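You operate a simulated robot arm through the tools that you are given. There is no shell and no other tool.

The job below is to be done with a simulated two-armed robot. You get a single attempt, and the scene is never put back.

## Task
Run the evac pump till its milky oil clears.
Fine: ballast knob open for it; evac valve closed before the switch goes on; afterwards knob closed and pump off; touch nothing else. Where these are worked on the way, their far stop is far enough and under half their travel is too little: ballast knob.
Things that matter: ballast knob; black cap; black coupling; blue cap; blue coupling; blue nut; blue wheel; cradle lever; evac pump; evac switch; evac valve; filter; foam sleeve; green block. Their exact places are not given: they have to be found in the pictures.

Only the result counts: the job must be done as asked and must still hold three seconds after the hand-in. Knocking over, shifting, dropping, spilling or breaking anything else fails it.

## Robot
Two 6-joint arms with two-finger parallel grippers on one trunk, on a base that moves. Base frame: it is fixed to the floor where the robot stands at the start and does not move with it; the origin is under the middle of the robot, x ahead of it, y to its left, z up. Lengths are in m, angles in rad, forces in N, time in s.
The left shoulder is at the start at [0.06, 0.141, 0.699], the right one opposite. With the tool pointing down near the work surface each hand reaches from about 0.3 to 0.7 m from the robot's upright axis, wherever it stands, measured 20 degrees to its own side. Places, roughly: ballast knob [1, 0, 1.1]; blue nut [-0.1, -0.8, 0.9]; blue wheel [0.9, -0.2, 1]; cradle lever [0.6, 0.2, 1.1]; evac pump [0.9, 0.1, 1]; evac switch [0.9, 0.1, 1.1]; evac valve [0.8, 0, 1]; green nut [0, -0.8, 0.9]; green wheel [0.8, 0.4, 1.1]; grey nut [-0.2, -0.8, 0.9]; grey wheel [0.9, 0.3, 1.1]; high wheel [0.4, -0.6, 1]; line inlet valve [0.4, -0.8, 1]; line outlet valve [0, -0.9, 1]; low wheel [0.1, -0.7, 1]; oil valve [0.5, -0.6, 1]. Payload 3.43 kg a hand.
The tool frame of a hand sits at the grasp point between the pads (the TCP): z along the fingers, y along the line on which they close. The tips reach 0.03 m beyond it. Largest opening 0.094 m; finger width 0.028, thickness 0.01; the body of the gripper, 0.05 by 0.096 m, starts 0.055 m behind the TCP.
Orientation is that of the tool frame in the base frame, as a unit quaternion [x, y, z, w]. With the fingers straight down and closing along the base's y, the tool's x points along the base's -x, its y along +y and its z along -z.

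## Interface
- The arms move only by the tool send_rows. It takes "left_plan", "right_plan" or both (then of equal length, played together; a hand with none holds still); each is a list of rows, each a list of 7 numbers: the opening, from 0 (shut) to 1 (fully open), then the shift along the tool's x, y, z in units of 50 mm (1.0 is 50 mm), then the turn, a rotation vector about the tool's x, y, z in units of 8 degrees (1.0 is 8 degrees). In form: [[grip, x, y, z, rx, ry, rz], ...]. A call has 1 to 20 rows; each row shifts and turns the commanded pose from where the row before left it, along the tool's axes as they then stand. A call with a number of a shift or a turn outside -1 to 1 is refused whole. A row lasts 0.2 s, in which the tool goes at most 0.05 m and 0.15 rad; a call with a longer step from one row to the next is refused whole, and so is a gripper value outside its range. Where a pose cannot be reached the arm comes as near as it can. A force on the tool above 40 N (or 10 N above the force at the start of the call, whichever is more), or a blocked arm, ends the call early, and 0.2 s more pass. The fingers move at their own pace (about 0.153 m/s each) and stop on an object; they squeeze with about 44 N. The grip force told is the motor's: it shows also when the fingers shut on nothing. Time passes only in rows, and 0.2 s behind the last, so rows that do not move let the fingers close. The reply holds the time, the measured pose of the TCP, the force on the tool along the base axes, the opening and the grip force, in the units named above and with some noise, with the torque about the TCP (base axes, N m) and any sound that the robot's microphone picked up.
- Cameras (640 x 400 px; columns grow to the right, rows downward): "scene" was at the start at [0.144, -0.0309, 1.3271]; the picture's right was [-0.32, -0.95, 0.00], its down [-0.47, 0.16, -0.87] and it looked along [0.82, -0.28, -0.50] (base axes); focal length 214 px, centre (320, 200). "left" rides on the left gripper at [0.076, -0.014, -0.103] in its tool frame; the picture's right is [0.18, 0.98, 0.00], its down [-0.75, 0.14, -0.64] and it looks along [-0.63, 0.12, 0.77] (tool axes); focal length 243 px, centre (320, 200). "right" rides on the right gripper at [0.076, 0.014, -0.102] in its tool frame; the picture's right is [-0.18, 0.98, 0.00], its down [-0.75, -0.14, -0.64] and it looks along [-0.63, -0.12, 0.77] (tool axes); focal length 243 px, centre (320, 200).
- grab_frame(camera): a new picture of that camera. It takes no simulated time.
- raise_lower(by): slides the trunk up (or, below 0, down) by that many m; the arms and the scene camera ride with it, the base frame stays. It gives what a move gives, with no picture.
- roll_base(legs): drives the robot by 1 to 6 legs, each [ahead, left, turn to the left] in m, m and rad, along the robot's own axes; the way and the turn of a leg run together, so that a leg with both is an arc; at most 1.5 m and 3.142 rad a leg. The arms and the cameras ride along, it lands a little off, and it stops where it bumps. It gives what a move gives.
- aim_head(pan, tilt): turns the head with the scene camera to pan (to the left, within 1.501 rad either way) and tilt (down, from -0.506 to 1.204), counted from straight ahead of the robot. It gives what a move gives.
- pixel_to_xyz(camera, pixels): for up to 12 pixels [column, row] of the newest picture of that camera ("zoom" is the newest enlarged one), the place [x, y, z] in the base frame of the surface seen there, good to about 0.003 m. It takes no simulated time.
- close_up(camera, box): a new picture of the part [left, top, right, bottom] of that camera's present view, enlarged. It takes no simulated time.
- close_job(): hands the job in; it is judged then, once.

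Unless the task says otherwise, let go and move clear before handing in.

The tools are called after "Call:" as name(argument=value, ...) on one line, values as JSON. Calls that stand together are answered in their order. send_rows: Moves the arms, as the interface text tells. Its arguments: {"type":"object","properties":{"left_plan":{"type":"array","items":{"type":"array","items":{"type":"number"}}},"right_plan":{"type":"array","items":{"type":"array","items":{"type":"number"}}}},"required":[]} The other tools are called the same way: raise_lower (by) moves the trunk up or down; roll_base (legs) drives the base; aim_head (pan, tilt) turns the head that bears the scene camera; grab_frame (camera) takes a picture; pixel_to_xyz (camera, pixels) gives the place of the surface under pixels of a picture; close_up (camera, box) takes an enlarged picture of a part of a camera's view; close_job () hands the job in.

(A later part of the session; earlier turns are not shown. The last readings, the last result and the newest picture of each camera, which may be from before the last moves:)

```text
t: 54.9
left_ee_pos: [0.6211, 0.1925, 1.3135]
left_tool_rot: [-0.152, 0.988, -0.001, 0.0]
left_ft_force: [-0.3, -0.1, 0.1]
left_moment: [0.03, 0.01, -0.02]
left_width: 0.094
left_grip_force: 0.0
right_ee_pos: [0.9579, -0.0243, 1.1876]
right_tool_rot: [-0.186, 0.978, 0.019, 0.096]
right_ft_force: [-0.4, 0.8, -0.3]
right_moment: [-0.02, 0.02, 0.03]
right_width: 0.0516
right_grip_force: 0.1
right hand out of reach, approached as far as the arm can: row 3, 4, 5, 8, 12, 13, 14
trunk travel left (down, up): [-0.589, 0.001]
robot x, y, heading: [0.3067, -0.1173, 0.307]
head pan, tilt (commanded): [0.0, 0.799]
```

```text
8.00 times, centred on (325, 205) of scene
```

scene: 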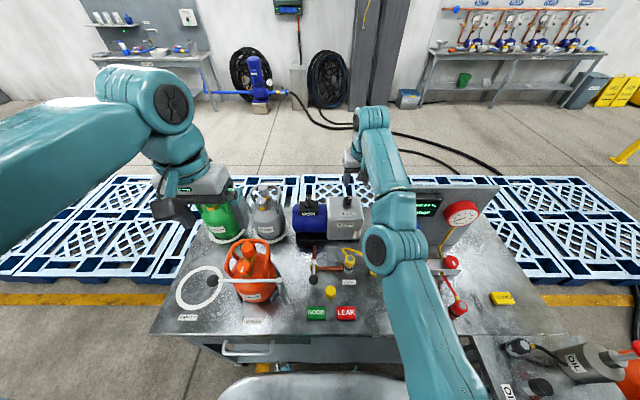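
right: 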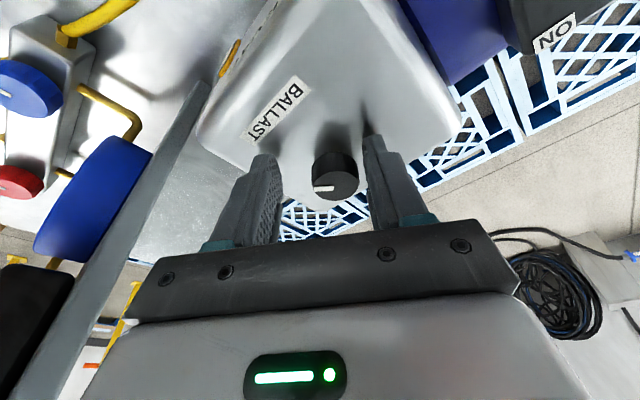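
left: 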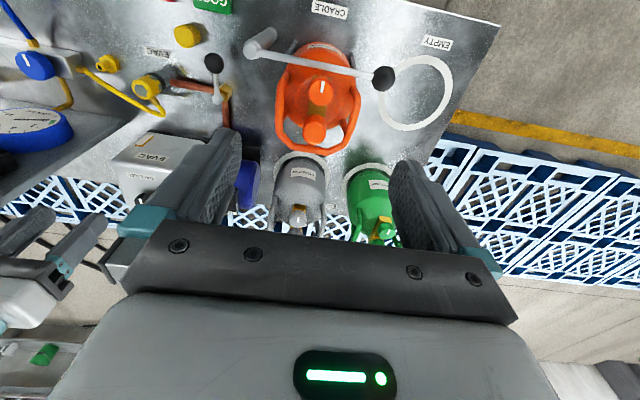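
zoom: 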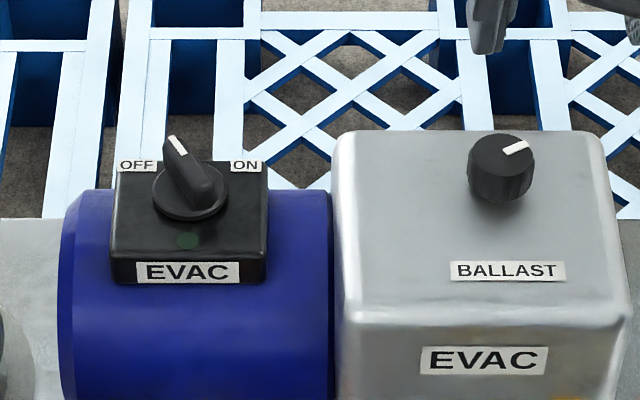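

The close-up shows the knob mark now at about 2 o'clock and nothing disturbed. I'll retract the right hand further back so the left hand can work on the switch.

Call:
send_rows(right_plan=[[0.55, 0.78, -0.2, -0.166, 0, 0, 0], [0.55, 0.78, -0.2, -0.166, 0, 0, 0], [0.55, 0.78, -0.2, -0.3, 0, 0, 0], [0.55, 0.78, -0.2, -0.4, 0, 0, 0]])

Call:
grab_frame(camera="scene")

```text
t: 55.9
left_ee_pos: [0.6122, 0.1855, 1.3174]
left_tool_rot: [-0.153, 0.988, 0.001, 0.004]
left_ft_force: [-1.1, -0.7, 0.0]
left_moment: [0.07, -0.08, -0.03]
left_width: 0.0939
left_grip_force: 0.1
right_ee_pos: [0.8155, -0.1311, 1.2121]
right_tool_rot: [-0.187, 0.977, 0.022, 0.1]
right_ft_force: [-0.8, -0.2, -0.2]
right_moment: [0.05, -0.08, 0.02]
right_width: 0.0518
right_grip_force: 0.0
right hand out of reach, approached as far as the arm can: row 1
trunk travel left (down, up): [-0.589, 0.001]
robot x, y, heading: [0.3049, -0.1112, 0.31]
head pan, tilt (commanded): [0.0, 0.799]
```

```text
taken
```

scene: 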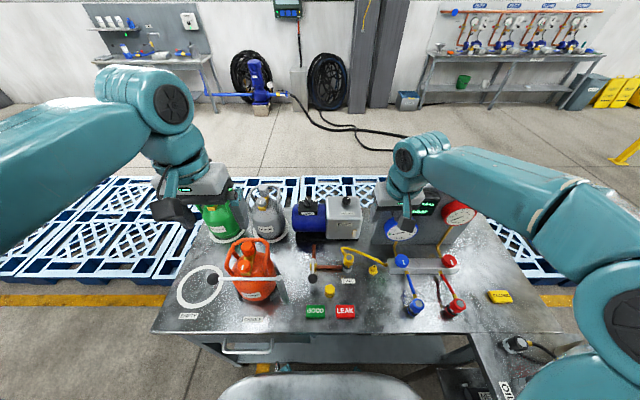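

The right hand is clear at (0.816,-0.131,1.212). Now I'll measure the switch handle precisely.

Call:
close_up(camera="scene", box=[285, 180, 349, 220])

```text
10.00 times, centred on (317, 200) of scene
```

zoom: 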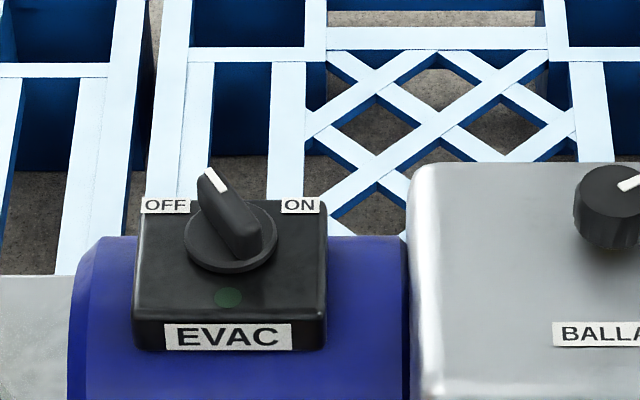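

Call:
pixel_to_xyz(camera="zoom", pixels=[[208, 180], [220, 185], [235, 215], [250, 240], [268, 235], [225, 262], [195, 245], [230, 300], [165, 205], [300, 205], [210, 205], [245, 262]])

```text
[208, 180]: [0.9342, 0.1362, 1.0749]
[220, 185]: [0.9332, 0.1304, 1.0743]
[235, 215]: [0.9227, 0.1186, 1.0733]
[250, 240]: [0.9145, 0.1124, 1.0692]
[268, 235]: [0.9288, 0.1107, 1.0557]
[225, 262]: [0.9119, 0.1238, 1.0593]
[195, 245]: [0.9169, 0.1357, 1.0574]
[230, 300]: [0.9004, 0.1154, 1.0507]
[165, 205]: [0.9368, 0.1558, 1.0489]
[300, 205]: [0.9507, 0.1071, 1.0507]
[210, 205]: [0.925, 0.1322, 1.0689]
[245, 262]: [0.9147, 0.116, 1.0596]
```

The switch bar runs from its white tip (0.936,0.134) to (0.9125,0.110), centre ≈(0.924,0.122), top z 1.074, pointing to OFF; a green lamp spot is at zoom (228,297), unlit. I'll tilt the left tool 12° and bring it over toward the switch at z≈1.2.

Call:
send_rows(left_plan=[[0.45, 0, 0, 0, 0, -0.75, 0], [0.45, 0, 0, 0, 0, -0.75, 0], [0.45, -0.583, -0.48, 0.465, 0, 0, 0], [0.45, -0.583, -0.48, 0.465, 0, 0, 0], [0.45, -0.583, -0.48, 0.465, 0, 0, 0], [0.45, -0.583, -0.48, 0.465, 0, 0, 0], [0.45, -0.583, -0.48, 0.465, 0, 0, 0], [0.45, -0.583, -0.48, 0.465, 0, 0, 0], [0.45, 0, 0, 0, 0, 0, 0]])

Call:
grab_frame(camera="left")

Call:
grab_frame(camera="scene")

```text
t: 57.9
left_ee_pos: [0.8539, 0.1134, 1.2177]
left_tool_rot: [-0.152, 0.983, 0.015, 0.105]
left_ft_force: [-0.3, 0.5, 0.8]
left_moment: [-0.02, -0.03, -0.02]
left_width: 0.0423
left_grip_force: 0.0
right_ee_pos: [0.8205, -0.1249, 1.211]
right_tool_rot: [-0.187, 0.977, 0.02, 0.097]
right_ft_force: [-0.5, 0.2, 0.0]
right_moment: [-0.06, -0.02, 0.04]
right_width: 0.0519
right_grip_force: 0.0
trunk travel left (down, up): [-0.589, 0.001]
robot x, y, heading: [0.3039, -0.1111, 0.306]
head pan, tilt (commanded): [0.0, 0.799]
```

```text
taken
```

left: 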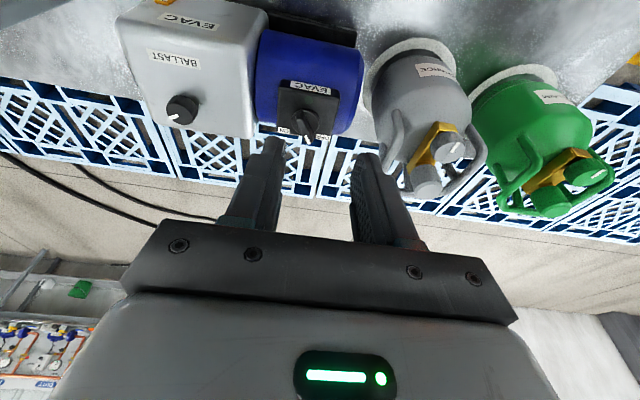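

```text
taken
```

scene: 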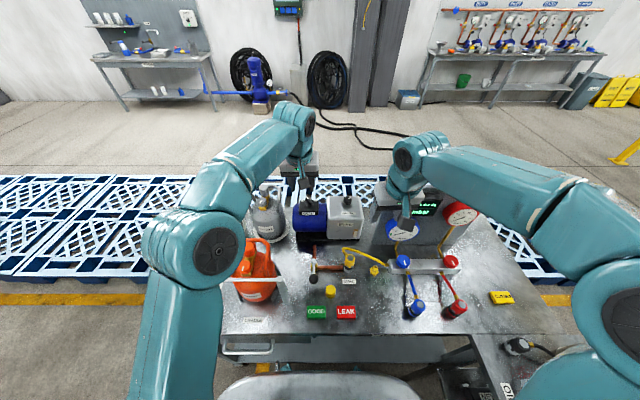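

The left hand is over the pump front; the switch is at (305,122) in its picture. I'll zoom and measure.

Call:
close_up(camera="left", box=[240, 60, 380, 147])

Call:
pixel_to_xyz(camera="left", pixels=[[300, 115], [303, 120], [306, 126], [309, 133], [311, 138], [298, 128], [314, 124], [300, 105], [284, 129], [322, 136]])

```text
4.57 times, centred on (310, 104) of left
```

zoom: 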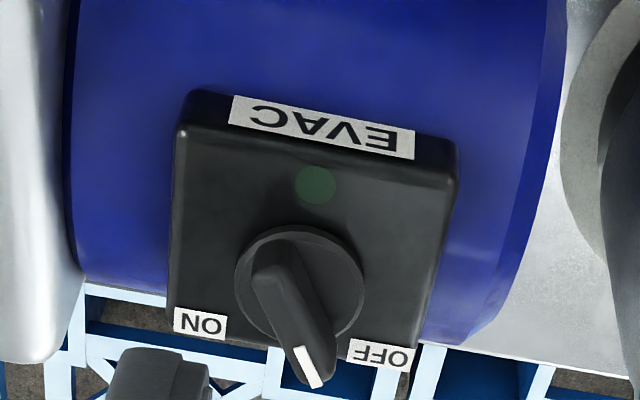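

```text
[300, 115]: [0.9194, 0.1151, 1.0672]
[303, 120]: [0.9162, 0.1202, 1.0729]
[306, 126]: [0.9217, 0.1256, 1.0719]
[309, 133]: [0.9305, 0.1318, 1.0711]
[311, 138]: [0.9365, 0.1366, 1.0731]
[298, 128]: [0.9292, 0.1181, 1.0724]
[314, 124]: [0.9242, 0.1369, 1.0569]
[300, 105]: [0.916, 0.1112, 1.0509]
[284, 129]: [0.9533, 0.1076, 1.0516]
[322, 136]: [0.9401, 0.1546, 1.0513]
```

The bar's pivot is ≈(0.925,0.1235) with the bar pointing about 24° left of straight ahead. I'll rotate the left tool 24° anticlockwise and move over the switch at z≈1.13.

Call:
send_rows(left_plan=[[0.45, 0, 0, 0, -0.156, 0, -0.7335], [0.45, 0, 0, 0, -0.156, 0, -0.7335], [0.45, 0, 0, 0, -0.156, 0, -0.7335], [0.45, 0, 0, 0, -0.156, 0, -0.7335], [0.45, -0.235, -0.265, 0.65, 0, 0, 0], [0.45, -0.235, -0.265, 0.65, 0, 0, 0], [0.45, -0.235, -0.265, 0.65, 0, 0, 0], [0.45, 0, 0, 0, 0, 0, 0]])

Call:
close_up(camera="left", box=[200, 80, 460, 242])

Call:
close_up(camera="scene", box=[270, 150, 390, 225])

```text
t: 59.7
left_ee_pos: [0.914, 0.1178, 1.1254]
left_tool_rot: [-0.353, 0.93, 0.036, 0.1]
left_ft_force: [0.3, -0.1, -0.1]
left_moment: [0.01, -0.05, 0.01]
left_width: 0.0422
left_grip_force: 0.1
left hand out of reach, approached as far as the arm can: row 7
right_ee_pos: [0.8217, -0.1262, 1.2086]
right_tool_rot: [-0.187, 0.977, 0.02, 0.098]
right_ft_force: [0.4, 0.2, 0.5]
right_moment: [0.02, 0.0, 0.02]
right_width: 0.0513
right_grip_force: 0.1
trunk travel left (down, up): [-0.589, 0.001]
robot x, y, heading: [0.3035, -0.1181, 0.309]
head pan, tilt (commanded): [0.0, 0.799]
```

```text
2.46 times, centred on (330, 161) of left
```

zoom: 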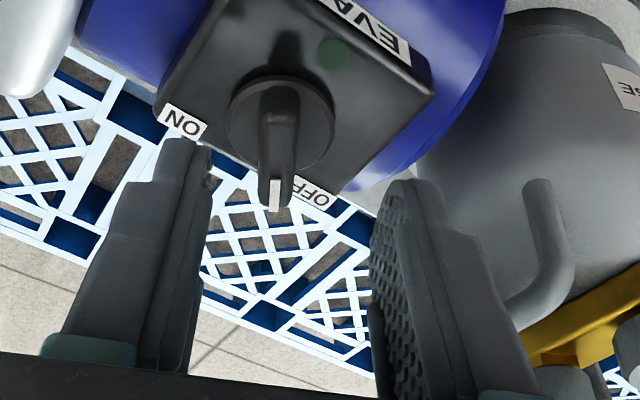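

```text
5.33 times, centred on (330, 188) of scene
```

zoom: 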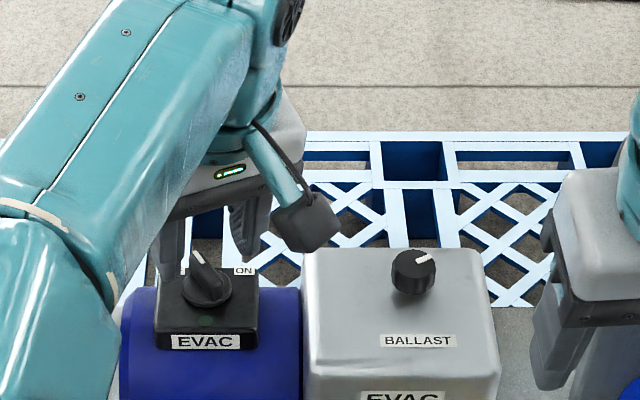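

The left gripper is aligned with the bar (zoom (280,150) between the fingers), but that pose is at the edge of reach. I'll add 4° more lean for slack and descend to straddle the bar.

Call:
send_rows(left_plan=[[0.45, 0, 0, 0, 0, -0.5, 0], [0.45, 0.03, -0.036, 0.2, 0, 0, 0], [0.45, 0.03, -0.036, 0.2, 0, 0, 0], [0.45, 0, 0, 0, 0, 0, 0]])

Call:
close_up(camera="left", box=[200, 80, 460, 242])

```text
t: 60.7
left_ee_pos: [0.9146, 0.117, 1.1075]
left_tool_rot: [-0.351, 0.926, 0.048, 0.133]
left_ft_force: [-1.1, -0.2, 0.2]
left_moment: [0.0, -0.06, -0.02]
left_width: 0.0424
left_grip_force: 0.0
right_ee_pos: [0.8195, -0.1253, 1.2107]
right_tool_rot: [-0.187, 0.977, 0.019, 0.098]
right_ft_force: [-0.6, 0.9, 0.6]
right_moment: [0.0, -0.03, 0.01]
right_width: 0.0518
right_grip_force: 0.0
trunk travel left (down, up): [-0.589, 0.001]
robot x, y, heading: [0.303, -0.1123, 0.307]
head pan, tilt (commanded): [0.0, 0.799]
```

```text
2.46 times, centred on (330, 161) of left
```

zoom: 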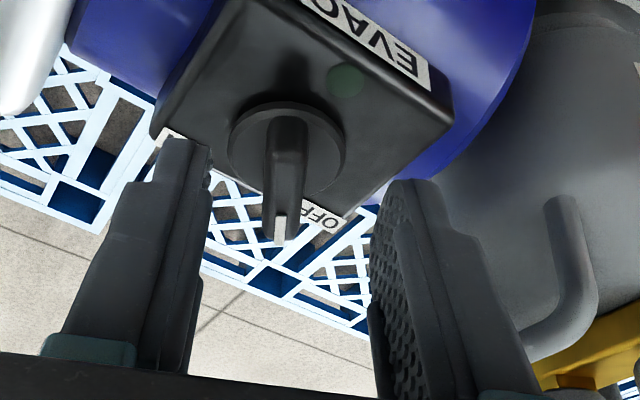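

The tips are just above the bar (TCP z 1.1075) and the bar is ~3 mm right of centre. I'll make the final 1.4 cm descent with that correction and look before closing.

Call:
send_rows(left_plan=[[0.45, 0.015, -0.03, 0.146, 0, 0, 0], [0.45, 0.015, -0.03, 0.146, 0, 0, 0], [0.45, 0, 0, 0, 0, 0, 0]])

Call:
close_up(camera="left", box=[200, 80, 460, 242])

Call:
close_up(camera="scene", box=[270, 170, 350, 220])

```text
t: 61.5
left_ee_pos: [0.9218, 0.1197, 1.0886]
left_tool_rot: [-0.352, 0.926, 0.049, 0.13]
left_ft_force: [0.3, 0.3, 0.8]
left_moment: [0.0, 0.01, 0.01]
left_width: 0.0423
left_grip_force: 0.0
right_ee_pos: [0.8231, -0.1238, 1.208]
right_tool_rot: [-0.187, 0.977, 0.019, 0.097]
right_ft_force: [-0.5, -0.2, 0.2]
right_moment: [0.01, -0.01, 0.01]
right_width: 0.0516
right_grip_force: 0.0
trunk travel left (down, up): [-0.589, 0.001]
robot x, y, heading: [0.3054, -0.1164, 0.307]
head pan, tilt (commanded): [0.0, 0.799]
```

```text
2.46 times, centred on (330, 161) of left
```

zoom: 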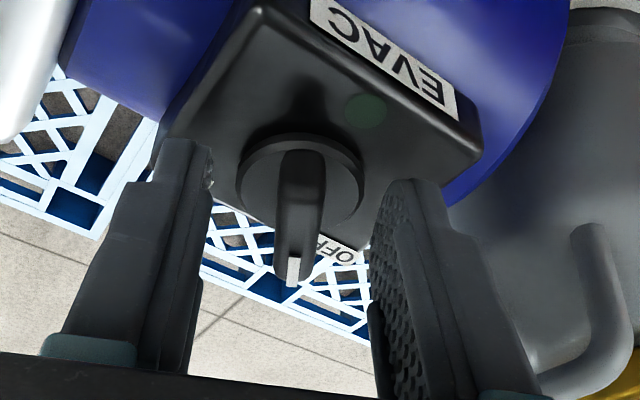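

```text
8.00 times, centred on (310, 195) of scene
```

zoom: 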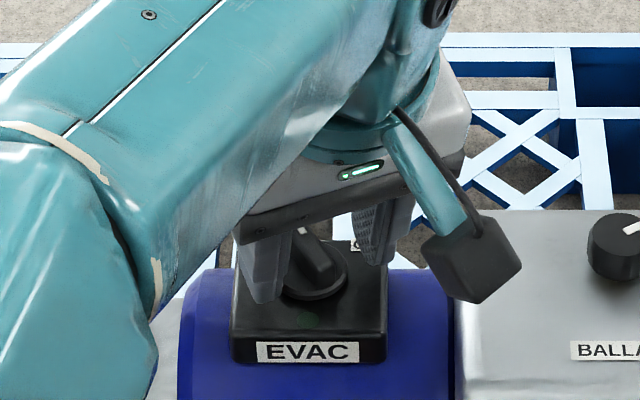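

TCP is a bit low (z 1.089) and ~4 mm too far forward; I'll raise 6 mm, pull back 4 mm so the pads miss the round disc, then close on the bar.

Call:
send_rows(left_plan=[[0.45, 0.044, 0, -0.138, 0, 0, 0], [0.45, 0, 0, 0, 0, 0, 0], [0.2, 0, 0, 0, 0, 0, 0], [0, 0, 0, 0, 0, 0, 0], [0, 0, 0, 0, 0, 0, 0]])

Call:
close_up(camera="left", box=[200, 80, 460, 242])

```text
t: 62.7
left_ee_pos: [0.9158, 0.1144, 1.0961]
left_tool_rot: [-0.353, 0.925, 0.049, 0.13]
left_ft_force: [-6.4, 1.2, 0.2]
left_moment: [0.3, -0.07, 0.12]
left_width: 0.0107
left_grip_force: 44.1
right_ee_pos: [0.8213, -0.1246, 1.2083]
right_tool_rot: [-0.187, 0.977, 0.019, 0.098]
right_ft_force: [-0.8, -0.2, 0.5]
right_moment: [0.01, 0.02, 0.02]
right_width: 0.0518
right_grip_force: 0.0
trunk travel left (down, up): [-0.589, 0.001]
robot x, y, heading: [0.3094, -0.1118, 0.306]
head pan, tilt (commanded): [0.0, 0.799]
```

```text
2.46 times, centred on (330, 161) of left
```

zoom: 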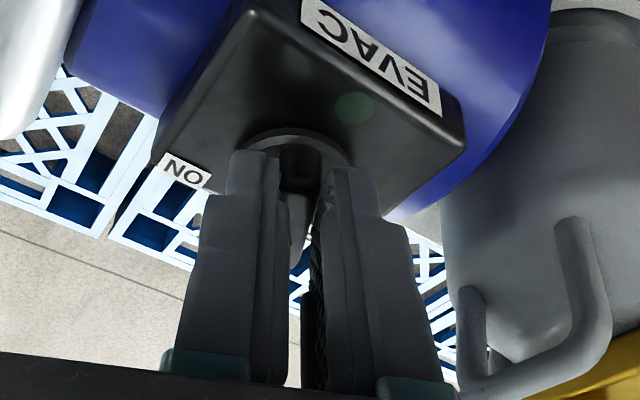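

The bar is held (width 10.7 mm, 44 N). The valve is shut and ballast open, so I'll turn the switch clockwise toward ON, 24° first.

Call:
send_rows(left_plan=[[0, 0, 0.0126, 0, 0.207, 0, 0.7208], [0, 0, 0.0126, 0, 0.207, 0, 0.7208], [0, 0, 0.0126, 0, 0.207, 0, 0.7208], [0, 0, 0.0126, 0, 0.207, 0, 0.7208], [0, 0, 0, 0, 0, 0, 0]])

Call:
close_up(camera="left", box=[200, 80, 460, 242])

Call:
close_up(camera="scene", box=[270, 170, 350, 220])

```text
t: 63.9
left_ee_pos: [0.9131, 0.1227, 1.0959]
left_tool_rot: [-0.151, 0.979, 0.021, 0.137]
left_ft_force: [-24.1, 20.9, -8.2]
left_moment: [0.88, -0.35, 0.44]
left_width: 0.011
left_grip_force: 44.2
right_ee_pos: [0.8189, -0.1212, 1.2107]
right_tool_rot: [-0.188, 0.977, 0.018, 0.098]
right_ft_force: [0.3, 0.4, -0.1]
right_moment: [0.01, -0.03, -0.01]
right_width: 0.0516
right_grip_force: 0.1
trunk travel left (down, up): [-0.589, 0.001]
robot x, y, heading: [0.3044, -0.1167, 0.306]
head pan, tilt (commanded): [0.0, 0.799]
```

```text
2.46 times, centred on (330, 161) of left
```

zoom: 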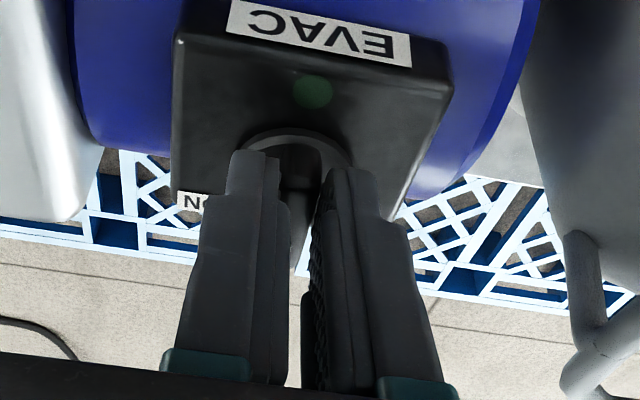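

```text
8.00 times, centred on (310, 195) of scene
```

zoom: 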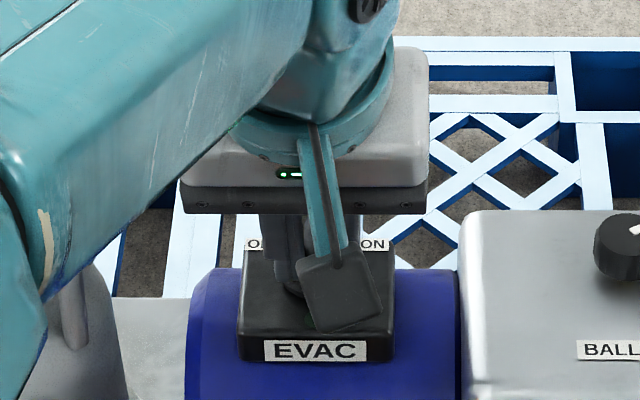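

The switch followed 24° but the tool is being pushed left/back with ~32 N, meaning the true pivot lies a bit further forward than I rotate about. I'll relieve by easing left ~5 mm, then read the force.

Call:
send_rows(left_plan=[[0, 0.03, 0.1, 0, 0, 0, 0], [0, 0, 0, 0, 0, 0, 0]])

```text
t: 64.5
left_ee_pos: [0.914, 0.1231, 1.096]
left_tool_rot: [-0.151, 0.979, 0.018, 0.138]
left_ft_force: [-10.8, 12.0, -0.9]
left_moment: [-0.18, 1.54, 0.18]
left_width: 0.0109
left_grip_force: 44.9
right_ee_pos: [0.822, -0.1227, 1.2092]
right_tool_rot: [-0.186, 0.978, 0.019, 0.097]
right_ft_force: [-0.2, -0.1, 0.6]
right_moment: [0.01, 0.01, -0.02]
right_width: 0.0515
right_grip_force: 0.0
trunk travel left (down, up): [-0.589, 0.001]
robot x, y, heading: [0.3041, -0.1151, 0.312]
head pan, tilt (commanded): [0.0, 0.799]
```

The force fell to ~16 N. I'll continue clockwise 24° with a larger leftward compensation per step.

Call:
send_rows(left_plan=[[0, 0.01, 0.055, 0, 0.207, 0, 0.7208], [0, 0.01, 0.055, 0, 0.207, 0, 0.7208], [0, 0, 0.045, 0, 0.207, 0, 0.7208], [0, 0, 0.035, 0, 0.207, 0, 0.7208], [0, 0, 0, 0, 0, 0, 0]])

Call:
close_up(camera="left", box=[200, 80, 460, 242])

Call:
close_up(camera="scene", box=[270, 170, 350, 220])

```text
t: 65.7
left_ee_pos: [0.9126, 0.13, 1.0953]
left_tool_rot: [0.057, 0.988, -0.009, 0.142]
left_ft_force: [0.4, -12.2, 3.5]
left_moment: [-0.34, 0.33, -0.2]
left_width: 0.0108
left_grip_force: 45.0
right_ee_pos: [0.8221, -0.1264, 1.2089]
right_tool_rot: [-0.187, 0.977, 0.019, 0.097]
right_ft_force: [-0.3, -0.2, -0.2]
right_moment: [-0.01, -0.02, 0.01]
right_width: 0.0518
right_grip_force: 0.0
trunk travel left (down, up): [-0.589, 0.001]
robot x, y, heading: [0.3002, -0.1173, 0.309]
head pan, tilt (commanded): [0.0, 0.799]
```

```text
2.46 times, centred on (330, 161) of left
```

zoom: 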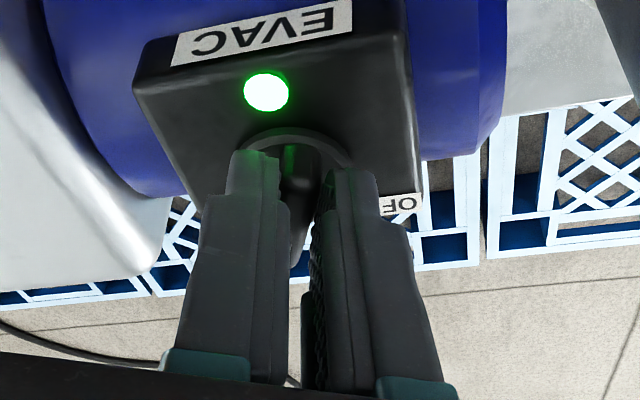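

```text
8.00 times, centred on (310, 195) of scene
```

zoom: 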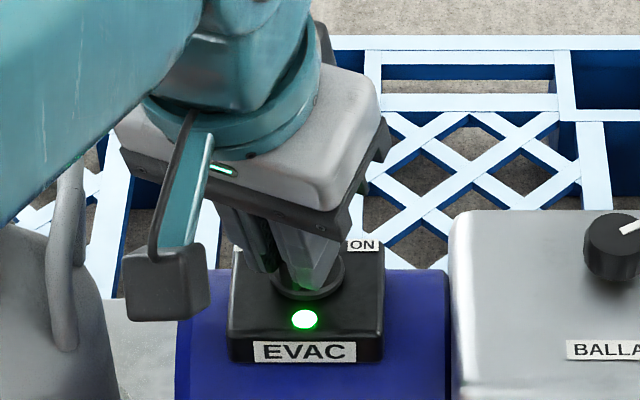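

The lamp at zoom (265,92) is now lit green: the pump is running, and the residual torque pulls on toward ON. I'll open the left fingers so the switch settles, then look at the oil glass.

Call:
send_rows(left_plan=[[0.45, 0, 0, 0, 0, 0, 0], [0.45, 0, 0, 0, 0, 0, 0]])

Call:
close_up(camera="left", box=[200, 80, 460, 242])

Call:
grab_frame(camera="scene")

Call:
close_up(camera="scene", box=[320, 190, 400, 240])

```text
t: 66.3
left_ee_pos: [0.912, 0.1307, 1.0953]
left_tool_rot: [0.055, 0.988, -0.008, 0.141]
left_ft_force: [0.2, 0.5, 0.0]
left_moment: [0.03, 0.02, 0.01]
left_width: 0.042
left_grip_force: 0.2
right_ee_pos: [0.8217, -0.1256, 1.2088]
right_tool_rot: [-0.187, 0.977, 0.019, 0.097]
right_ft_force: [0.0, 0.2, 0.1]
right_moment: [0.07, -0.02, -0.03]
right_width: 0.0519
right_grip_force: 0.0
trunk travel left (down, up): [-0.589, 0.001]
robot x, y, heading: [0.3024, -0.1146, 0.308]
head pan, tilt (commanded): [0.0, 0.799]
```

```text
2.46 times, centred on (330, 161) of left
```

zoom: 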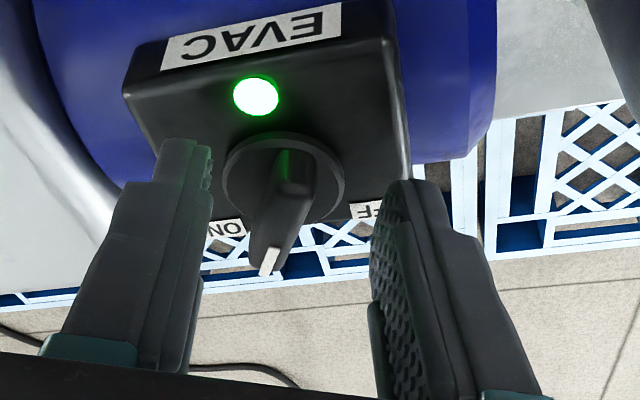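

```text
taken
```

scene: 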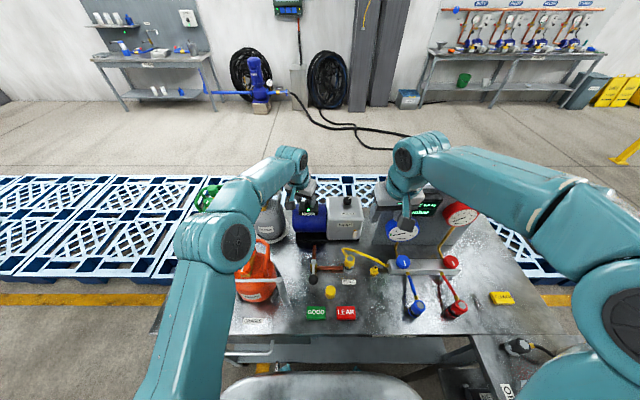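

```text
8.00 times, centred on (360, 215) of scene
```

zoom: 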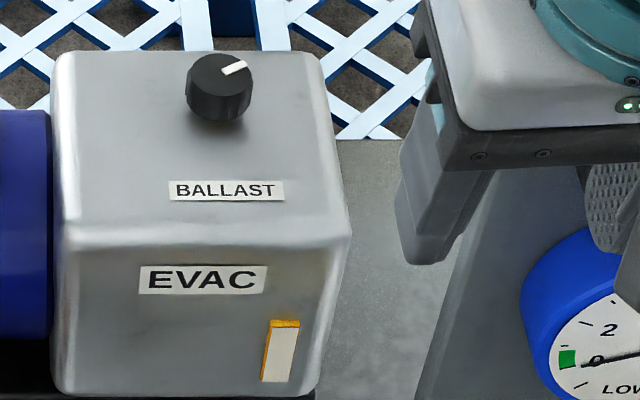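

The switch snapped fully to ON. The oil glass (zoom (280,355)) is still whitish with amber at its top edge. I'll raise the left hand clear and wait while watching it.

Call:
send_rows(left_plan=[[0.45, -0.22, 0, -0.769, 0, 0, 0], [0.45, -0.11, 0, -0.38, 0, 0, 0], [0.45, 0, 0, 0, 0, 0, 0], [0.45, 0, 0, 0, 0, 0, 0], [0.45, 0, 0, 0, 0, 0, 0], [0.45, 0, 0, 0, 0, 0, 0], [0.45, 0, 0, 0, 0, 0, 0], [0.45, 0, 0, 0, 0, 0, 0], [0.45, 0, 0, 0, 0, 0, 0], [0.45, 0, 0, 0, 0, 0, 0], [0.45, 0, 0, 0, 0, 0, 0], [0.45, 0, 0, 0, 0, 0, 0], [0.45, 0, 0, 0, 0, 0, 0], [0.45, 0, 0, 0, 0, 0, 0], [0.45, 0, 0, 0, 0, 0, 0]])

Call:
close_up(camera="scene", box=[280, 190, 376, 250])

Call:
close_up(camera="scene", box=[345, 225, 361, 240])

```text
t: 69.5
left_ee_pos: [0.912, 0.1331, 1.1547]
left_tool_rot: [0.056, 0.989, -0.009, 0.14]
left_ft_force: [0.8, -0.7, -0.3]
left_moment: [0.03, -0.01, -0.01]
left_width: 0.0423
left_grip_force: 0.0
right_ee_pos: [0.8226, -0.1246, 1.2086]
right_tool_rot: [-0.187, 0.977, 0.02, 0.096]
right_ft_force: [-0.1, -0.3, -0.7]
right_moment: [0.01, 0.02, 0.0]
right_width: 0.0517
right_grip_force: 0.0
trunk travel left (down, up): [-0.589, 0.001]
robot x, y, heading: [0.3017, -0.1176, 0.311]
head pan, tilt (commanded): [0.0, 0.799]
```

```text
6.67 times, centred on (328, 220) of scene
```

zoom: 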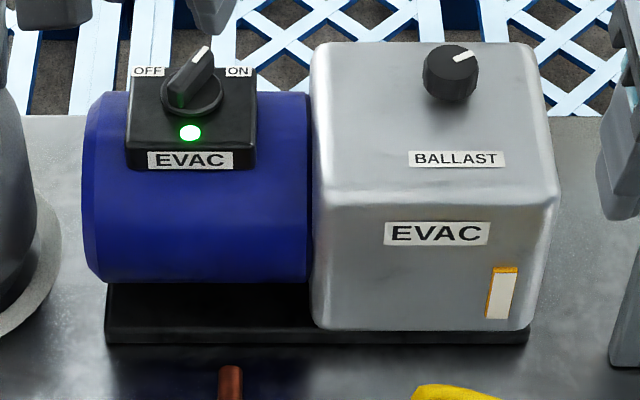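

```text
16.00 times, centred on (353, 232) of scene
```

zoom: 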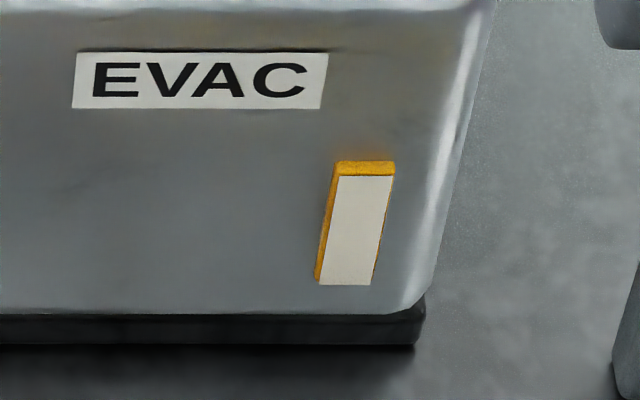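

The glass front is still milky white (zoom (355,230)) with amber sides. I'll keep waiting.

Call:
send_rows(left_plan=[[0.45, 0, 0, 0, 0, 0, 0], [0.45, 0, 0, 0, 0, 0, 0], [0.45, 0, 0, 0, 0, 0, 0], [0.45, 0, 0, 0, 0, 0, 0], [0.45, 0, 0, 0, 0, 0, 0], [0.45, 0, 0, 0, 0, 0, 0], [0.45, 0, 0, 0, 0, 0, 0], [0.45, 0, 0, 0, 0, 0, 0], [0.45, 0, 0, 0, 0, 0, 0], [0.45, 0, 0, 0, 0, 0, 0], [0.45, 0, 0, 0, 0, 0, 0], [0.45, 0, 0, 0, 0, 0, 0], [0.45, 0, 0, 0, 0, 0, 0], [0.45, 0, 0, 0, 0, 0, 0], [0.45, 0, 0, 0, 0, 0, 0], [0.45, 0, 0, 0, 0, 0, 0], [0.45, 0, 0, 0, 0, 0, 0], [0.45, 0, 0, 0, 0, 0, 0], [0.45, 0, 0, 0, 0, 0, 0], [0.45, 0, 0, 0, 0, 0, 0]])

Call:
close_up(camera="scene", box=[345, 225, 361, 240])

Call:
close_up(camera="scene", box=[380, 190, 490, 260])

```text
t: 73.7
left_ee_pos: [0.912, 0.1322, 1.1544]
left_tool_rot: [0.055, 0.989, -0.009, 0.14]
left_ft_force: [0.5, -0.4, 0.6]
left_moment: [0.05, 0.01, -0.07]
left_width: 0.0421
left_grip_force: 0.0
right_ee_pos: [0.8217, -0.1248, 1.2078]
right_tool_rot: [-0.186, 0.978, 0.02, 0.097]
right_ft_force: [0.1, -0.7, 0.2]
right_moment: [-0.02, -0.02, 0.01]
right_width: 0.0517
right_grip_force: 0.0
trunk travel left (down, up): [-0.589, 0.001]
robot x, y, heading: [0.3006, -0.1138, 0.31]
head pan, tilt (commanded): [0.0, 0.799]
```

```text
16.00 times, centred on (353, 232) of scene
```

zoom: 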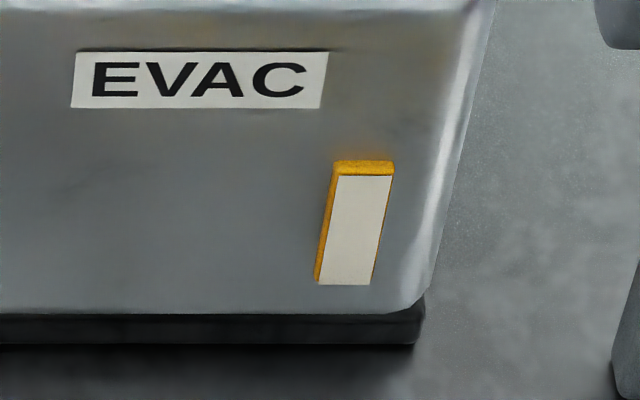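

```text
5.71 times, centred on (435, 225) of scene
```

zoom: 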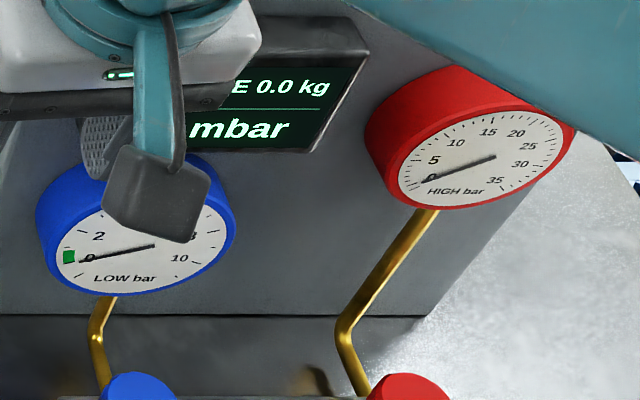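

No change yet after ~7 s of running. While waiting I'll move the right hand off the display so I can read the mbar value too.

Call:
send_rows(right_plan=[[0.55, 0.6, 0.6, -0.13, 0, 0, 0], [0.55, 0.6, 0.6, -0.13, 0, 0, 0], [0.55, 0.6, 0, -0.13, 0, 0, 0], [0.55, 0, 0, 0, 0, 0, 0], [0.55, 0, 0, 0, 0, 0, 0], [0.55, 0, 0, 0, 0, 0, 0], [0.55, 0, 0, 0, 0, 0, 0], [0.55, 0, 0, 0, 0, 0, 0], [0.55, 0, 0, 0, 0, 0, 0], [0.55, 0, 0, 0, 0, 0, 0], [0.55, 0, 0, 0, 0, 0, 0], [0.55, 0, 0, 0, 0, 0, 0], [0.55, 0, 0, 0, 0, 0, 0], [0.55, 0, 0, 0, 0, 0, 0], [0.55, 0, 0, 0, 0, 0, 0], [0.55, 0, 0, 0, 0, 0, 0], [0.55, 0, 0, 0, 0, 0, 0], [0.55, 0, 0, 0, 0, 0, 0], [0.55, 0, 0, 0, 0, 0, 0], [0.55, 0, 0, 0, 0, 0, 0]])

Call:
grab_frame(camera="scene")

Call:
close_up(camera="scene", box=[345, 225, 361, 240])

Call:
close_up(camera="scene", box=[370, 180, 490, 255])

```text
t: 77.9
left_ee_pos: [0.9131, 0.1327, 1.1545]
left_tool_rot: [0.056, 0.989, -0.009, 0.14]
left_ft_force: [0.4, 0.7, 0.4]
left_moment: [-0.01, 0.02, -0.01]
left_width: 0.0424
left_grip_force: 0.0
right_ee_pos: [0.7141, -0.1011, 1.2098]
right_tool_rot: [-0.186, 0.977, 0.02, 0.097]
right_ft_force: [0.0, 0.3, 0.8]
right_moment: [-0.02, -0.01, -0.02]
right_width: 0.0519
right_grip_force: 0.1
trunk travel left (down, up): [-0.589, 0.001]
robot x, y, heading: [0.3036, -0.1132, 0.312]
head pan, tilt (commanded): [0.0, 0.799]
```

```text
taken
```

scene: 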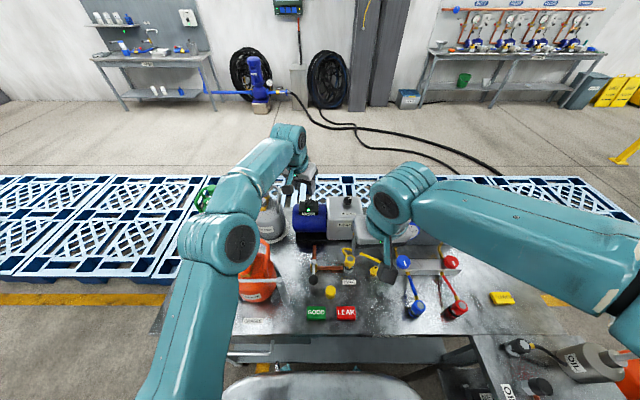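

```text
16.00 times, centred on (353, 232) of scene
```

zoom: 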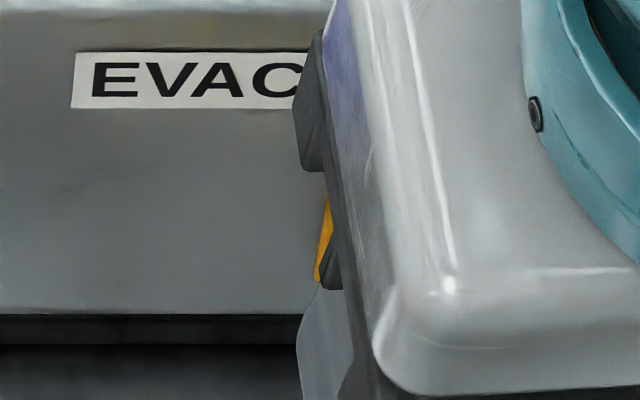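

```text
5.33 times, centred on (430, 218) of scene
```

zoom: 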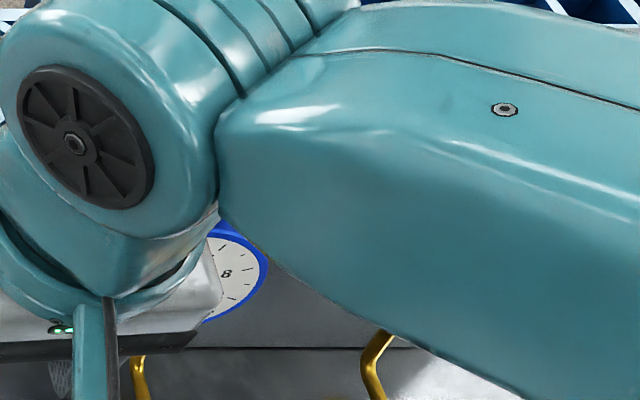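

Now the arm hides the display and glass from the head, but the right wrist camera should see both. I'll look from there.

Call:
grab_frame(camera="right")

```text
taken
```

right: 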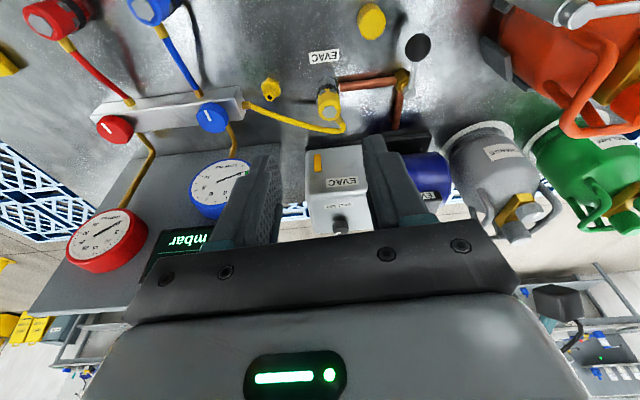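

In the wrist view the glass at (317,163) looks amber rather than white. I'll zoom in to confirm.

Call:
close_up(camera="right", box=[295, 135, 375, 185])

Call:
close_up(camera="right", box=[150, 140, 280, 260])

```text
8.00 times, centred on (335, 160) of right
```

zoom: 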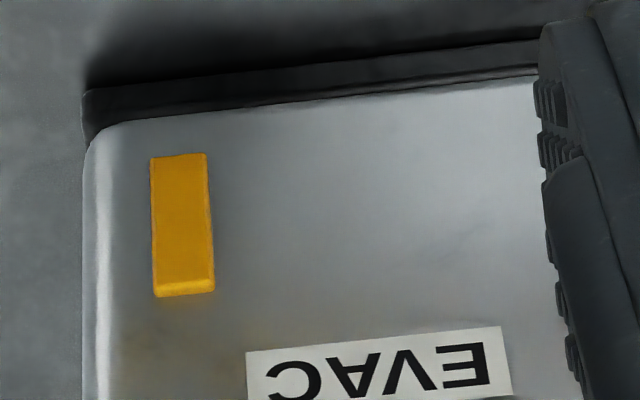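

```text
3.33 times, centred on (215, 200) of right
```

zoom: 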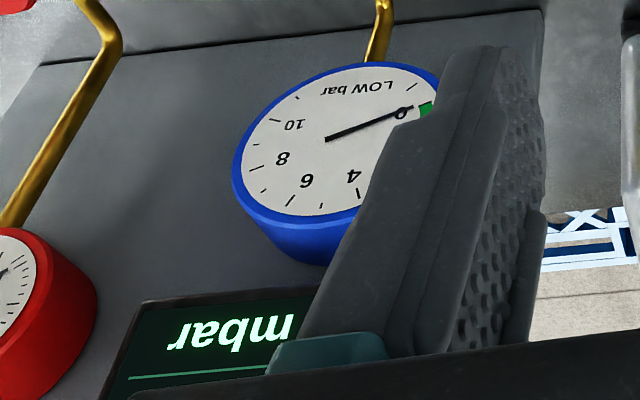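

The glass is now fully amber – the oil has cleared. Next I'll back the left hand off a little for room, and bring the right hand back over the ballast knob to close it.

Call:
send_rows(left_plan=[[0.45, 0.9, 0, -0.4, 0, 0, 0], [0.45, 0.9, 0, -0.4, 0, 0, 0], [0.45, 0.9, 0, -0.4, 0, 0, 0], [0.45, 0, 0, 0, 0, 0, 0], [0.45, 0, 0, 0, 0, 0, 0], [0.45, 0, 0, 0, 0, 0, 0], [0.45, 0, 0, 0, 0, 0, 0], [0.45, 0, 0, 0, 0, 0, 0], [0.45, 0, 0, 0, 0, 0, 0], [0.45, 0, 0, 0, 0, 0, 0]], right_plan=[[0.55, 0, 0, 0, 0, 0, 0], [0.55, 0, 0, 0, 0, 0, 0], [0.55, 0, 0, 0, 0, 0, 0], [0.55, -0.835, -0.024, 0.422, 0, 0, 0], [0.55, -0.835, -0.024, 0.422, 0, 0, 0], [0.55, -0.835, -0.024, 0.422, 0, 0, 0], [0.55, -0.835, -0.024, 0.422, 0, 0, 0], [0.55, -0.835, -0.024, 0.422, 0, 0, 0], [0.55, -0.835, -0.024, 0.422, 0, 0, 0], [0.55, 0, 0, 0, 0, 0, 0]])

Call:
close_up(camera="right", box=[200, 80, 460, 242])

Call:
grab_frame(camera="scene")

```text
t: 80.1
left_ee_pos: [0.766, 0.1446, 1.1763]
left_tool_rot: [0.056, 0.988, -0.008, 0.142]
left_ft_force: [-0.2, 0.4, -0.1]
left_moment: [0.01, -0.01, 0.02]
left_width: 0.0425
left_grip_force: 0.0
right_ee_pos: [0.9647, -0.0055, 1.1386]
right_tool_rot: [-0.187, 0.977, 0.019, 0.096]
right_ft_force: [-0.9, -0.5, 0.6]
right_moment: [0.04, -0.02, -0.02]
right_width: 0.0515
right_grip_force: 0.1
trunk travel left (down, up): [-0.589, 0.001]
robot x, y, heading: [0.3001, -0.1161, 0.307]
head pan, tilt (commanded): [0.0, 0.799]
```

```text
2.46 times, centred on (330, 161) of right
```

zoom: 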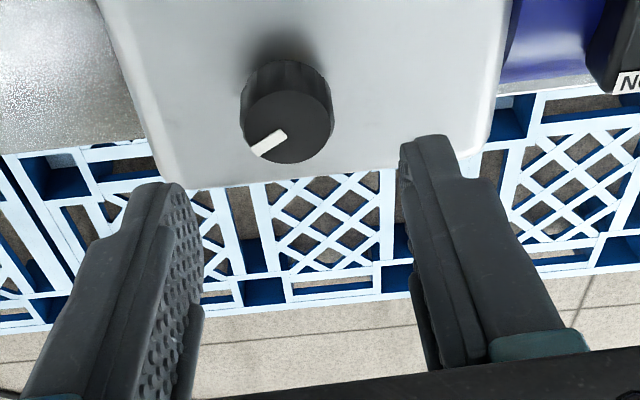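

```text
taken
```

scene: 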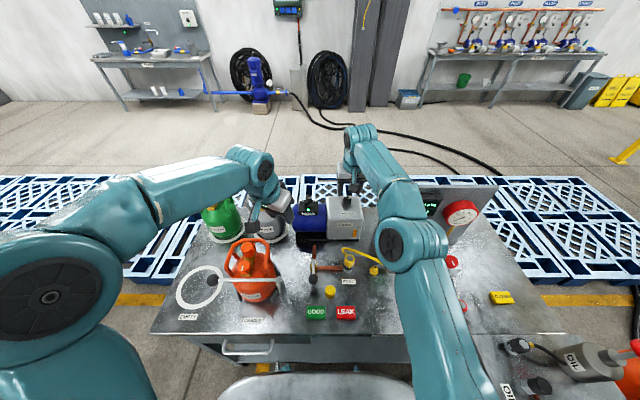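

The knob is at zoom (290,125), its mark at the open position. I'll descend astride it and, still open, rotate the wrist 44° anticlockwise to give a long closing stroke.

Call:
send_rows(right_plan=[[0.55, 0.0113, -0.02, 0.389, 0, 0, 0], [0.55, 0.0113, -0.02, 0.389, 0, 0, 0], [0.55, 0.0113, -0.02, 0.389, 0, 0, 0], [0.55, 0, 0, 0, 0, 0, 0]])

Call:
close_up(camera="right", box=[200, 80, 460, 242])

```text
t: 81.1
left_ee_pos: [0.7664, 0.1446, 1.1758]
left_tool_rot: [0.055, 0.989, -0.009, 0.14]
left_ft_force: [0.1, 0.2, -0.3]
left_moment: [0.01, -0.01, 0.01]
left_width: 0.0425
left_grip_force: 0.1
right_ee_pos: [0.9779, -0.0057, 1.0794]
right_tool_rot: [-0.186, 0.978, 0.019, 0.096]
right_ft_force: [-1.1, -0.4, -0.3]
right_moment: [0.01, -0.01, 0.02]
right_width: 0.0518
right_grip_force: 0.1
trunk travel left (down, up): [-0.589, 0.001]
robot x, y, heading: [0.3026, -0.1144, 0.308]
head pan, tilt (commanded): [0.0, 0.799]
```

```text
2.46 times, centred on (330, 161) of right
```

zoom: 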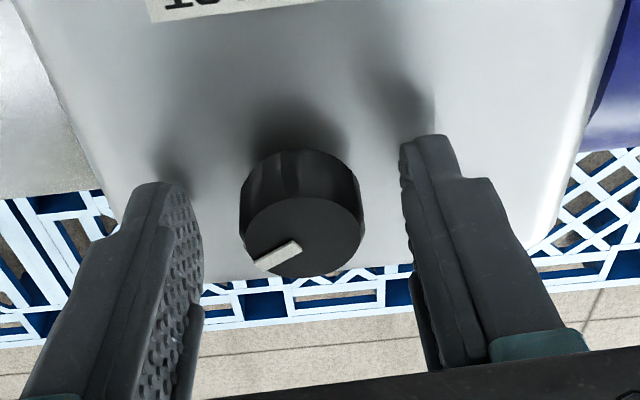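

Well centred (302,235). I'll now rotate the open gripper 44° anticlockwise about the knob.

Call:
send_rows(right_plan=[[0.55, 0, -0.013, -0.03, -0.18, 0, -0.899], [0.55, 0, -0.013, 0, -0.18, 0, -0.899], [0.55, 0, -0.013, 0, -0.18, 0, -0.899], [0.55, 0, -0.013, 0, -0.18, 0, -0.899], [0.55, 0, -0.013, 0, -0.18, 0, -0.899], [0.55, 0, -0.013, 0, -0.18, 0, -0.899], [0.55, 0, 0, 0, 0, 0, 0]])

Call:
close_up(camera="right", box=[200, 80, 460, 242])

```text
t: 82.7
left_ee_pos: [0.764, 0.1454, 1.1771]
left_tool_rot: [0.055, 0.988, -0.008, 0.141]
left_ft_force: [0.2, -0.3, 0.3]
left_moment: [0.01, -0.01, 0.01]
left_width: 0.0422
left_grip_force: 0.1
right_ee_pos: [0.9801, -0.0092, 1.0801]
right_tool_rot: [-0.54, 0.836, 0.054, 0.083]
right_ft_force: [-0.4, 0.5, -1.1]
right_moment: [0.03, 0.01, 0.0]
right_width: 0.0517
right_grip_force: 0.0
trunk travel left (down, up): [-0.589, 0.001]
robot x, y, heading: [0.3061, -0.1145, 0.305]
head pan, tilt (commanded): [0.0, 0.799]
```

```text
2.46 times, centred on (330, 161) of right
```

zoom: 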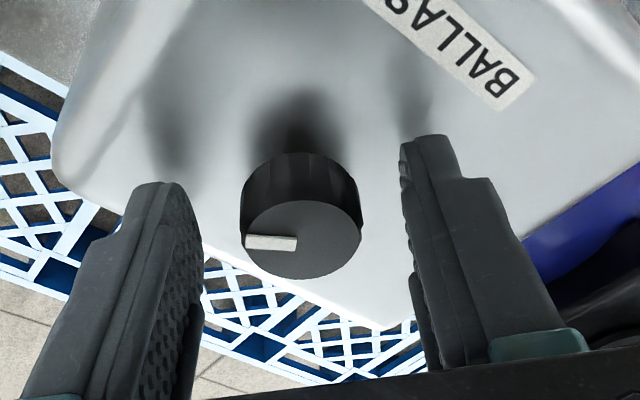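

Centred again (300,238). I'll close on the knob and turn clockwise 36°.

Call:
send_rows(right_plan=[[0.2, 0, 0, 0, 0, 0, 0], [0, 0, 0, 0, 0, 0, 0], [0, 0, 0, 0, 0, 0, 0], [0, 0, 0.0105, 0, 0.147, 0, 0.736], [0, 0, 0.0105, 0, 0.147, 0, 0.736], [0, 0, 0.0105, 0, 0.147, 0, 0.736], [0, 0, 0.0105, 0, 0.147, 0, 0.736], [0, 0, 0.0105, 0, 0.147, 0, 0.736], [0, 0, 0.0105, 0, 0.147, 0, 0.736], [0, 0, 0, 0, 0, 0, 0]])

Call:
close_up(camera="right", box=[200, 80, 460, 242])

```text
t: 84.9
left_ee_pos: [0.764, 0.1467, 1.1767]
left_tool_rot: [0.055, 0.988, -0.009, 0.141]
left_ft_force: [0.0, -0.1, 0.4]
left_moment: [0.0, 0.0, 0.0]
left_width: 0.0421
left_grip_force: 0.0
right_ee_pos: [0.9753, -0.0067, 1.0803]
right_tool_rot: [-0.254, 0.962, 0.025, 0.096]
right_ft_force: [-19.7, 5.0, -5.3]
right_moment: [0.22, -0.27, 0.12]
right_width: 0.0295
right_grip_force: 45.4
trunk travel left (down, up): [-0.589, 0.001]
robot x, y, heading: [0.302, -0.115, 0.309]
head pan, tilt (commanded): [0.0, 0.799]
```

```text
2.46 times, centred on (330, 161) of right
```

zoom: 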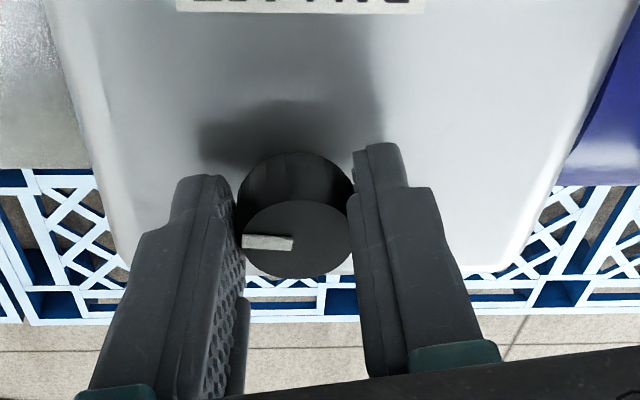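

Followed 36° with little twist torque; ~20 N pushing the tool back-left, so I'll ease that way and turn another 36°.

Call:
send_rows(right_plan=[[0, 0.05, 0.05, 0, 0, 0, 0], [0, 0, 0.0105, 0, 0.147, 0, 0.736], [0, 0, 0.0105, 0, 0.147, 0, 0.736], [0, 0, 0.0105, 0, 0.147, 0, 0.736], [0, 0, 0.0105, 0, 0.147, 0, 0.736], [0, 0, 0, 0, 0, 0, 0]])

Call:
close_up(camera="right", box=[200, 80, 460, 242])

```text
t: 86.3
left_ee_pos: [0.767, 0.1473, 1.1764]
left_tool_rot: [0.055, 0.989, -0.008, 0.14]
left_ft_force: [-0.4, -0.2, -0.3]
left_moment: [0.02, 0.0, 0.03]
left_width: 0.0424
left_grip_force: 0.1
right_ee_pos: [0.9742, -0.0044, 1.0808]
right_tool_rot: [-0.048, 0.994, 0.006, 0.101]
right_ft_force: [4.6, 8.2, 6.6]
right_moment: [-0.11, -0.67, 0.06]
right_width: 0.0291
right_grip_force: 44.8
trunk travel left (down, up): [-0.589, 0.001]
robot x, y, heading: [0.3051, -0.1161, 0.307]
head pan, tilt (commanded): [0.0, 0.799]
```

```text
2.46 times, centred on (330, 161) of right
```

zoom: 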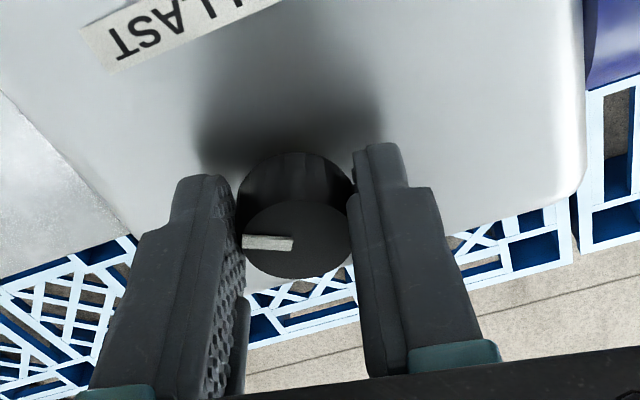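

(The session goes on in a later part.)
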